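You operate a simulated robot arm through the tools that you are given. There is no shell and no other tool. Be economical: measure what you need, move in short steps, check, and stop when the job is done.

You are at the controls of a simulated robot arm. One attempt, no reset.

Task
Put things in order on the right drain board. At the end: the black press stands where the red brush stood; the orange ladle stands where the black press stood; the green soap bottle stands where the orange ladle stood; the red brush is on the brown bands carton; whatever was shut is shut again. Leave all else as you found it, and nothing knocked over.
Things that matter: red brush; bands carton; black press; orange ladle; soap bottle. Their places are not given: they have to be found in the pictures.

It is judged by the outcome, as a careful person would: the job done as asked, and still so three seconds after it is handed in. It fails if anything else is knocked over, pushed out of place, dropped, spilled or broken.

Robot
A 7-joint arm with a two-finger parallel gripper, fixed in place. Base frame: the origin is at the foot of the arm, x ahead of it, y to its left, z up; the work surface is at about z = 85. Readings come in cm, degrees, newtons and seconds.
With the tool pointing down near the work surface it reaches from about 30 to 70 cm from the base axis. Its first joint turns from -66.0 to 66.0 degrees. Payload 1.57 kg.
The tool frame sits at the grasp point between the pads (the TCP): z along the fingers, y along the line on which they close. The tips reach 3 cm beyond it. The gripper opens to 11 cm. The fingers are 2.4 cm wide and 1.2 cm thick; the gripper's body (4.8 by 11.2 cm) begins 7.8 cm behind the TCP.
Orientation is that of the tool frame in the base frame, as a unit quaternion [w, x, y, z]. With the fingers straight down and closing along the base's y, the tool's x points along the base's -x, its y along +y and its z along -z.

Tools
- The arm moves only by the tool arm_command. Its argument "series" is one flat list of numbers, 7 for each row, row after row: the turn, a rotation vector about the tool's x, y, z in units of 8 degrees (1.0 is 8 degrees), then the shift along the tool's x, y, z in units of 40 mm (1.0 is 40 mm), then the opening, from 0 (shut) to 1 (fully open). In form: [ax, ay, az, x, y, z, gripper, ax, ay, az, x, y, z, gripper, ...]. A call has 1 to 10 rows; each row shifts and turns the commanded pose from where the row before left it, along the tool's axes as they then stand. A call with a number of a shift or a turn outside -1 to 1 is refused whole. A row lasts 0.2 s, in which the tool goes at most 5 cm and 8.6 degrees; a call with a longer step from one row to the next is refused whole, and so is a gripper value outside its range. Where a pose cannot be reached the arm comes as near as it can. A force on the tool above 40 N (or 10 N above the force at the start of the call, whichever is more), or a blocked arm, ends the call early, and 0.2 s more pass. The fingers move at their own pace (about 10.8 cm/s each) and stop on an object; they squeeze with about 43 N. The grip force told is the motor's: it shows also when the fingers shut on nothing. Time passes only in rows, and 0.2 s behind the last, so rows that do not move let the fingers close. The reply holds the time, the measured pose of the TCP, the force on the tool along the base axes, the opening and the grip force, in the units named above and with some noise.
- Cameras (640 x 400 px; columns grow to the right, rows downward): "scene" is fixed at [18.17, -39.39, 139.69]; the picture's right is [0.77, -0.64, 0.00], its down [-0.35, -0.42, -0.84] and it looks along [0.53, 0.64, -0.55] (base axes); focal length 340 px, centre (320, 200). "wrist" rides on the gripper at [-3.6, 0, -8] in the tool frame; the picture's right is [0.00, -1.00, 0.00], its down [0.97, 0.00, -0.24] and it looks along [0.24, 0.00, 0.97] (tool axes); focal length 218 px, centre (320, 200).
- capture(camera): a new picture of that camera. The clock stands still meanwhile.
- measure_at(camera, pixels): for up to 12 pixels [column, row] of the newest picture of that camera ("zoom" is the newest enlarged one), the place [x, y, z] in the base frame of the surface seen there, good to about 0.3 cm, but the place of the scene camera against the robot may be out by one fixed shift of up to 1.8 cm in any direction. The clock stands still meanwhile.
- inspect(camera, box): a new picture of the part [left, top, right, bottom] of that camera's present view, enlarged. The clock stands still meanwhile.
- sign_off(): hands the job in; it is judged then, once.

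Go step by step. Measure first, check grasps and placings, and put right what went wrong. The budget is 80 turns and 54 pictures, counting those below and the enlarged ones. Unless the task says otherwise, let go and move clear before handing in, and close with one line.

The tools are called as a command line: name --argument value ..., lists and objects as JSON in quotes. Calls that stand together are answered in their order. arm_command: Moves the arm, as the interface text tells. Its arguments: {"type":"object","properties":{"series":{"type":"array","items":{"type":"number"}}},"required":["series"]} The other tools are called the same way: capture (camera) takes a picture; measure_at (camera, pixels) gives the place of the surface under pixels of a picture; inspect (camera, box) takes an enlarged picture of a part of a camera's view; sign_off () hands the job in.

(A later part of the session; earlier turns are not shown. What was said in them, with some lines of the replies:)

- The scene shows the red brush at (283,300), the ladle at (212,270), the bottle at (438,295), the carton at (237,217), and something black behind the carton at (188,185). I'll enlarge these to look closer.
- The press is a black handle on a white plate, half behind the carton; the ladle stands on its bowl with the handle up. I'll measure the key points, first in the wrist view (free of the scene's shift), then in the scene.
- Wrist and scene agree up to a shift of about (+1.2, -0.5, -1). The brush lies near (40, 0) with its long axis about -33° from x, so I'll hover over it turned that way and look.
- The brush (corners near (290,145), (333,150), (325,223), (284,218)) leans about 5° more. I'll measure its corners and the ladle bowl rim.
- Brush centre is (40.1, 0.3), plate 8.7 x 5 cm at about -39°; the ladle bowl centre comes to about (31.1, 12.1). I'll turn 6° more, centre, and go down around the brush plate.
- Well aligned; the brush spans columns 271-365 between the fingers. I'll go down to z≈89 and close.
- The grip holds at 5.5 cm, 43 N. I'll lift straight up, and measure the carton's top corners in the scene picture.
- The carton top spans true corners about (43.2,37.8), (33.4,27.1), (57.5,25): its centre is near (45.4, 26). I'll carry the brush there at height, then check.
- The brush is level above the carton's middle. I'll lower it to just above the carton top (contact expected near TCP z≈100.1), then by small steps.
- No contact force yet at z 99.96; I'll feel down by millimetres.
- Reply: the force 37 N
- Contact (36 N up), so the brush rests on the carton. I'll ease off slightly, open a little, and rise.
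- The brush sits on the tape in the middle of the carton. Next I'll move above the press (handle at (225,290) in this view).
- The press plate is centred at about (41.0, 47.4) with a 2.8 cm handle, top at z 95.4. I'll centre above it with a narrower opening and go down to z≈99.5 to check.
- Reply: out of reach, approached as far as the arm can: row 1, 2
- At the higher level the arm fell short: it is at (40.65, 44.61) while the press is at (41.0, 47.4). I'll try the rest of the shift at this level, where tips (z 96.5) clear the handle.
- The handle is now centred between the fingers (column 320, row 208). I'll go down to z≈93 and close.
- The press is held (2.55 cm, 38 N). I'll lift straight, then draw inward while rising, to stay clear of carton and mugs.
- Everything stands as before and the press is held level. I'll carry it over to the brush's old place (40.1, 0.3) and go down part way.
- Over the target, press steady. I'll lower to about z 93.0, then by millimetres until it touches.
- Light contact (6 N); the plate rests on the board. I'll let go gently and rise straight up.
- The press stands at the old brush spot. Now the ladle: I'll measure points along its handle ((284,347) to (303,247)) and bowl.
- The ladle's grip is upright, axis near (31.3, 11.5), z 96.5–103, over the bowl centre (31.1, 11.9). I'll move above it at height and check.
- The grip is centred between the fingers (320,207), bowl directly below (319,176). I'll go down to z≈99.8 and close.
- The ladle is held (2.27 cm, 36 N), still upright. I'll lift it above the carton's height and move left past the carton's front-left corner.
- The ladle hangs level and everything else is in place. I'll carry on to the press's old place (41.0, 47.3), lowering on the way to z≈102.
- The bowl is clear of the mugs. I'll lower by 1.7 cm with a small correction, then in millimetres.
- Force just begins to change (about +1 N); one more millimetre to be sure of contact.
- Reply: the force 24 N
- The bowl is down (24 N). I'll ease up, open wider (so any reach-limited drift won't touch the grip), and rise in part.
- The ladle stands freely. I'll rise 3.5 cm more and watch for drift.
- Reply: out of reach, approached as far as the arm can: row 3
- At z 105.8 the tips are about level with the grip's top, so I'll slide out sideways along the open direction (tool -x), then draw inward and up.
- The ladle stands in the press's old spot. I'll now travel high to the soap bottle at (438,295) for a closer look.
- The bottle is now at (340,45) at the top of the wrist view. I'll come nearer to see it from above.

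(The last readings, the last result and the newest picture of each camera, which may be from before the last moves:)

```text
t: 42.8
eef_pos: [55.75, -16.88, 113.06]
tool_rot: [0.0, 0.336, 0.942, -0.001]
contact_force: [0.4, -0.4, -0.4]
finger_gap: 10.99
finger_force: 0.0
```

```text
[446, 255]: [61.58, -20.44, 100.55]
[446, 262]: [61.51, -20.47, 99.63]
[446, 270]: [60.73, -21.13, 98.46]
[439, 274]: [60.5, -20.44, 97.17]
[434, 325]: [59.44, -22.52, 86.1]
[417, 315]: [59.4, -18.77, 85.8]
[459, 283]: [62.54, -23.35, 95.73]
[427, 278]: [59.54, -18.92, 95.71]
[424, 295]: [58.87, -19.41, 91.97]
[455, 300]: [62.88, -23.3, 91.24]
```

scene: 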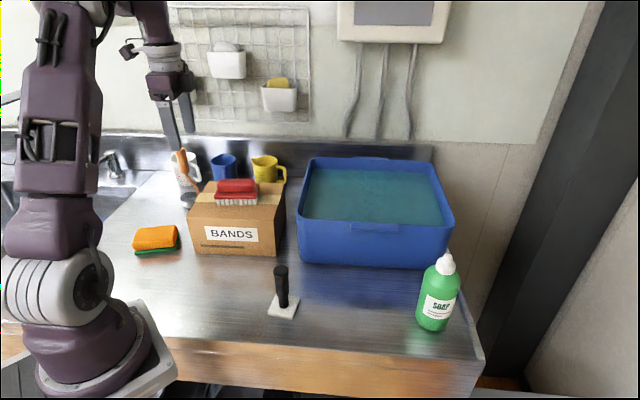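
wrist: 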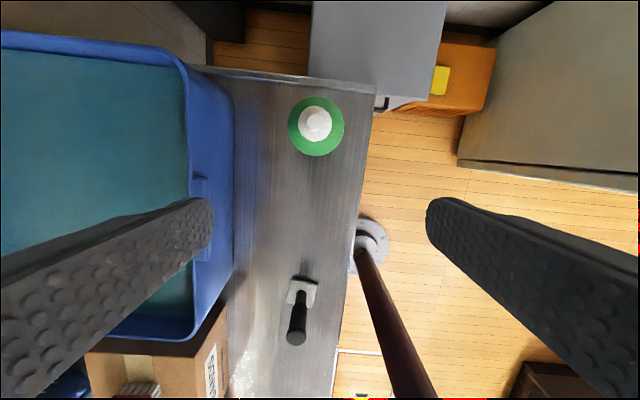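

Bottle axis is about (60.4, -20.15), body 6.1 cm wide up to z≈96, top ≈102. Far reach is limited when high, so I'll descend beside it at (55, -15.7) and then slide in with the fingers straddling it.

arm_command --series '[0, 0, 0, 0.33, 0.11, 0, 0.85, 0, 0, 0, 0, 0, 0.99, 0.85, 0, 0, 0, 0, 0, 0.99, 0.85, 0, 0, 0, 0, 0, 0.99, 0.85, 0, 0, 0, 0, 0, 0.98, 0.85, 0, 0, 0, 0, 0, 0, 0.85]'

capture --camera "wrist"

capture --camera "scene"

```text
t: 44.2
eef_pos: [55.19, -15.62, 97.34]
tool_rot: [0.0, 0.336, 0.942, 0.001]
contact_force: [-0.8, -0.1, 0.4]
finger_gap: 9.34
finger_force: 0.2
```

```text
14 pictures are left
```

wrist: 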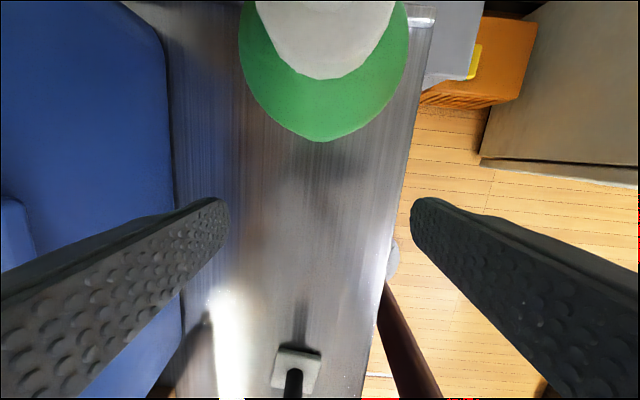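

```text
13 pictures are left
```

scene: 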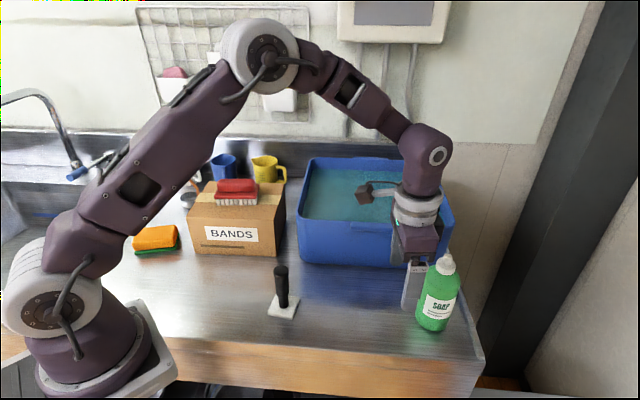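

The bottle is centred (column 323) between the fingers. I'll slide in 6.7 cm along tool -x.

arm_command --series '[0, 0, 0, -0.5, 0, 0, 0.85, 0, 0, 0, -0.5, 0, 0, 0.85, 0, 0, 0, -0.4, 0, 0, 0.85, 0, 0, 0, -0.28, 0, 0, 0.85, 0, 0, 0, 0, 0, 0, 0.85]'

capture --camera "wrist"

inspect --camera "scene" --box '[360, 210, 520, 310]'

```text
t: 45.4
eef_pos: [60.39, -19.99, 97.37]
tool_rot: [0.001, 0.336, 0.942, 0.0]
contact_force: [-0.5, 0.3, 0.1]
finger_gap: 9.32
finger_force: 0.0
```

```text
12 pictures are left
```

wrist: 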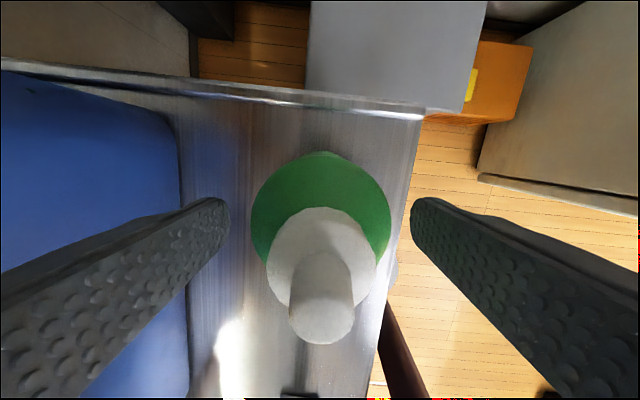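

```text
4.00 times, centred on (440, 260) of scene
```

zoom: 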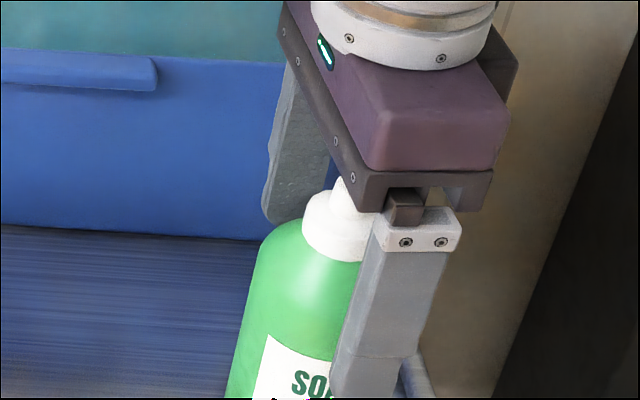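

Centred (body at (321,215)). I need the nozzle-top height against the palm before lowering.

measure_at --camera "wrist" --pixels '[[320, 318], [310, 320], [330, 322], [320, 225], [320, 180], [280, 190], [365, 190], [320, 157]]'

```text
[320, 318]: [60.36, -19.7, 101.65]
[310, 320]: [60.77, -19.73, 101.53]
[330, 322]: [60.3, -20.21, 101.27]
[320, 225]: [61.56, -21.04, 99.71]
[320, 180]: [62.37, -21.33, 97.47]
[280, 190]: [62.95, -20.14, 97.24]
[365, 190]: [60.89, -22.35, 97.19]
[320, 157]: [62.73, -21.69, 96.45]
```

Nozzle top is at z 101.6, so TCP 95.1 leaves 1.3 cm below the palm. I'll lower to that and close.

arm_command --series '[0, 0, 0, 0, 0, 0.3, 0.85, 0, 0, 0, 0, 0, 0.27, 0.85, 0, 0, 0, 0, 0, 0, 0.85, 0, 0, 0, 0, 0, 0, 0.4, 0, 0, 0, 0, 0, 0, 0.4, 0, 0, 0, 0, 0, 0, 0.4]'

```text
t: 46.8
eef_pos: [60.2, -20.09, 95.11]
tool_rot: [-0.001, 0.336, 0.942, 0.0]
contact_force: [-0.3, 0.6, 0.2]
finger_gap: 6.03
finger_force: 43.1
```

Bottle held (6.03 cm, 43 N). I'll lift and draw it inward, rising to z≈110 so its base passes well above the press.

arm_command --series '[0, 0, 0, 0, 0, -0.5, 0.4, 0, 0, 0, 0.7, 0.1, -0.65, 0.4, 0, 0, 0, 0.7, 0.1, -0.65, 0.4, 0, 0, 0, 0.7, 0.1, -0.65, 0.4, 0, 0, 0, 0.7, 0.1, -0.65, 0.4, 0, 0, 0, 0.7, 0.1, -0.7, 0.4, 0, 0, 0, 0, 0, 0, 0.4]'

capture --camera "scene"

```text
t: 48.4
eef_pos: [50.43, -9.44, 109.9]
tool_rot: [0.0, 0.336, 0.942, 0.0]
contact_force: [-0.2, -0.1, -2.3]
finger_gap: 6.02
finger_force: 42.9
```

```text
10 pictures are left
```

scene: 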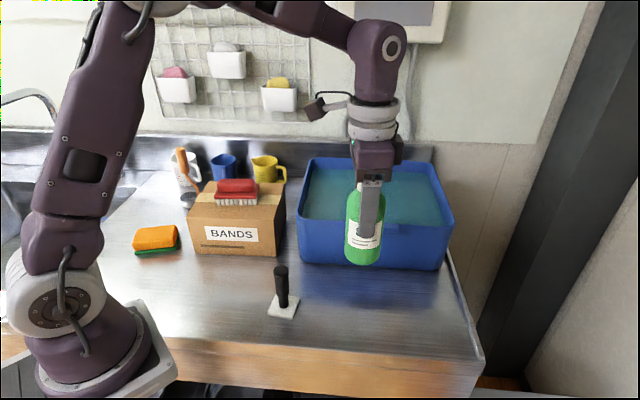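

The bottle hangs upright and clear. I'll carry it over to the ladle's old place (31.2, 11.85) and start down.

arm_command --series '[0, 0, 0, 0.888, 0.133, 0, 0.4, 0, 0, 0, 0.888, 0.133, 0, 0.4, 0, 0, 0, 0.888, 0.133, 0, 0.4, 0, 0, 0, 0.888, 0.133, 0, 0.4, 0, 0, 0, 0.888, 0.133, 0, 0.4, 0, 0, 0, 0.888, 0.133, 0, 0.4, 0, 0, 0, 0.888, 0.133, 0, 0.4, 0, 0, 0, 0.888, 0.133, 0, 0.4, 0, 0, 0, 0, 0, 0.9, 0.4, 0, 0, 0, 0, 0, 0.9, 0.4]'

capture --camera "scene"

```text
t: 50.6
eef_pos: [31.15, 11.97, 102.69]
tool_rot: [0.0, 0.336, 0.942, 0.001]
contact_force: [0.0, 0.6, -3.8]
finger_gap: 5.99
finger_force: 42.4
```

```text
9 pictures are left
```

scene: 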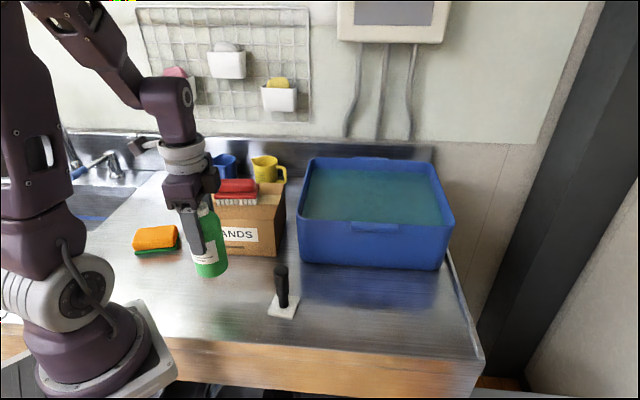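

Over the target at (31.15, 11.97). I'll lower to z≈95.3, then by millimetres.

arm_command --series '[0, 0, 0, 0, 0, 0.8, 0.4, 0, 0, 0, 0, 0, 0.7, 0.4, 0, 0, 0, 0, 0, 0.33, 0.4, 0, 0, 0, 0, 0, 0, 0.4, 0, 0, 0, 0, 0, 0.03, 0.4, 0, 0, 0, 0, 0, 0.02, 0.4, 0, 0, 0, 0, 0, 0, 0.4]'

```text
t: 52.2
eef_pos: [31.37, 11.75, 95.27]
tool_rot: [0.001, 0.335, 0.942, 0.0]
contact_force: [0.2, 0.0, -3.2]
finger_gap: 6.01
finger_force: 43.1
```

arm_command --series '[0, 0, 0, 0, 0, 0.03, 0.4, 0, 0, 0, 0, 0, 0, 0.4]'

```text
t: 52.8
eef_pos: [31.43, 11.57, 95.04]
tool_rot: [0.0, 0.335, 0.942, 0.0]
contact_force: [0.3, 0.1, -3.0]
finger_gap: 6.03
finger_force: 43.2
```

arm_command --series '[0, 0, 0, 0, 0, 0.025, 0.4, 0, 0, 0, 0, 0, 0, 0.4]'

```text
t: 53.4
eef_pos: [31.37, 11.52, 95.02]
tool_rot: [-0.001, 0.336, 0.942, 0.001]
contact_force: [0.8, -0.6, -2.8]
finger_gap: 6.04
finger_force: 43.0
```

arm_command --series '[0, 0, 0, 0, 0, 0.03, 0.4, 0, 0, 0, 0, 0, 0, 0.4]'

inspect --camera "scene" --box '[140, 200, 300, 300]'

```text
t: 54.0
eef_pos: [31.45, 11.53, 95.0]
tool_rot: [0.001, 0.335, 0.942, 0.001]
contact_force: [-1.2, -0.3, 27.1]
finger_gap: 6.05
finger_force: 43.1
```

```text
4.00 times, centred on (220, 250) of scene
```

zoom: 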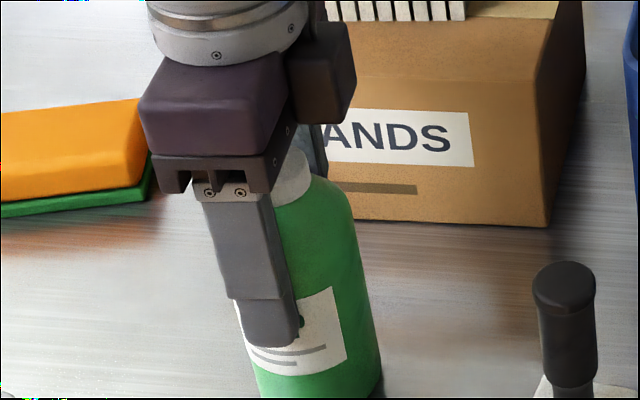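

Contact (27 N); the bottle stands on the board. I'll ease off, open, and rise straight clear.

arm_command --series '[0, 0, 0, 0, 0, -0.025, 0.4, 0, 0, 0, 0, 0, 0, 0.6, 0, 0, 0, 0, 0, 0, 0.8, 0, 0, 0, 0, 0, 0, 0.8, 0, 0, 0, 0, 0, -0.6, 0.8, 0, 0, 0, 0, 0, -1, 0.8, 0, 0, 0, 0, 0, -1, 0.8, 0, 0, 0, 0, 0, -1, 0.8, 0, 0, 0, 0, 0, -1, 0.8, 0, 0, 0, 0, 0, 0, 0.8]'

capture --camera "wrist"

capture --camera "scene"

```text
t: 56.2
eef_pos: [31.24, 11.73, 113.4]
tool_rot: [0.0, 0.335, 0.942, 0.0]
contact_force: [0.1, -0.1, 0.5]
finger_gap: 8.78
finger_force: 0.0
```

```text
7 pictures are left
```

wrist: 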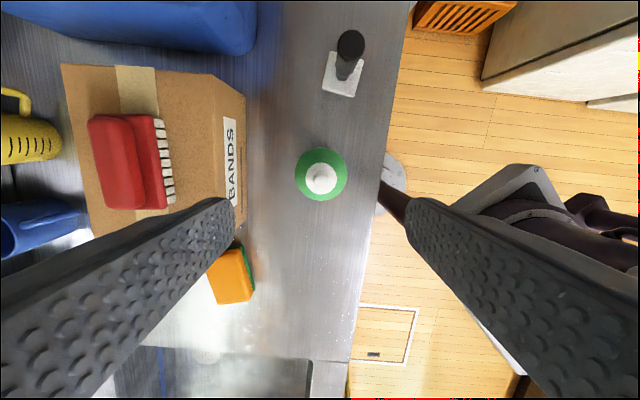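

```text
6 pictures are left
```

scene: 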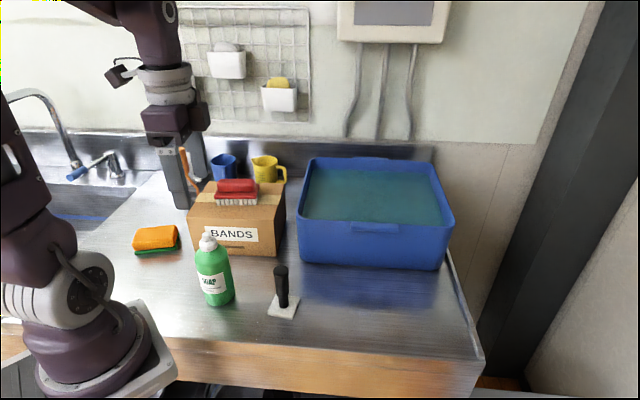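

Bottle, press and brush all stand in place. I'll move the arm clear toward its starting position and take a last look, including the ladle.

arm_command --series '[0, 0, 0, 0, 0, -0.8, 0.8, 0, 0, 0, -0.9, -0.1, -0.4, 0.8, 0, 0, 0, -0.9, -0.1, -0.4, 0.8, 0, 0, 0, -0.9, -0.1, 0, 0.8, 0, 0, 0, -0.9, -0.1, 0, 0.8, 0, 0, 0, -0.5, 0, 0, 0.8, 0, 0, 0, 0, 0, 0, 0.8]'

capture --camera "scene"

inspect --camera "scene" --box '[140, 140, 300, 240]'

```text
t: 57.8
eef_pos: [43.17, -0.22, 119.98]
tool_rot: [0.0, 0.335, 0.942, 0.0]
contact_force: [-0.6, 0.1, -0.8]
finger_gap: 8.81
finger_force: 0.1
```

```text
5 pictures are left
```

scene: 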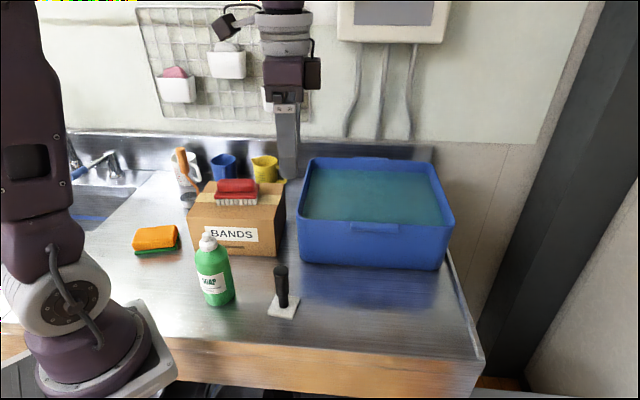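

```text
4.00 times, centred on (220, 190) of scene
```

zoom: 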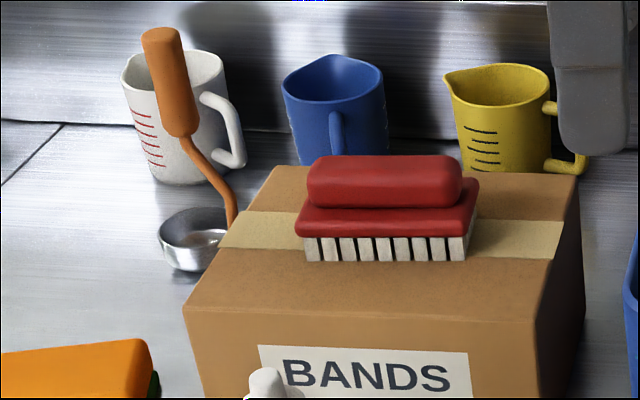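

The last picture shows the ladle, brush, press and bottle upright in their new places, with nothing else disturbed. I'm handing in.

sign_off

```text
The job is handed in.
```

The job is done and handed in: the press is where the brush stood, the ladle where the press stood, the soap bottle where the ladle stood, and the brush is on the bands carton. I opened nothing, so there was nothing to shut, and the last pictures show nothing knocked over or out of place.
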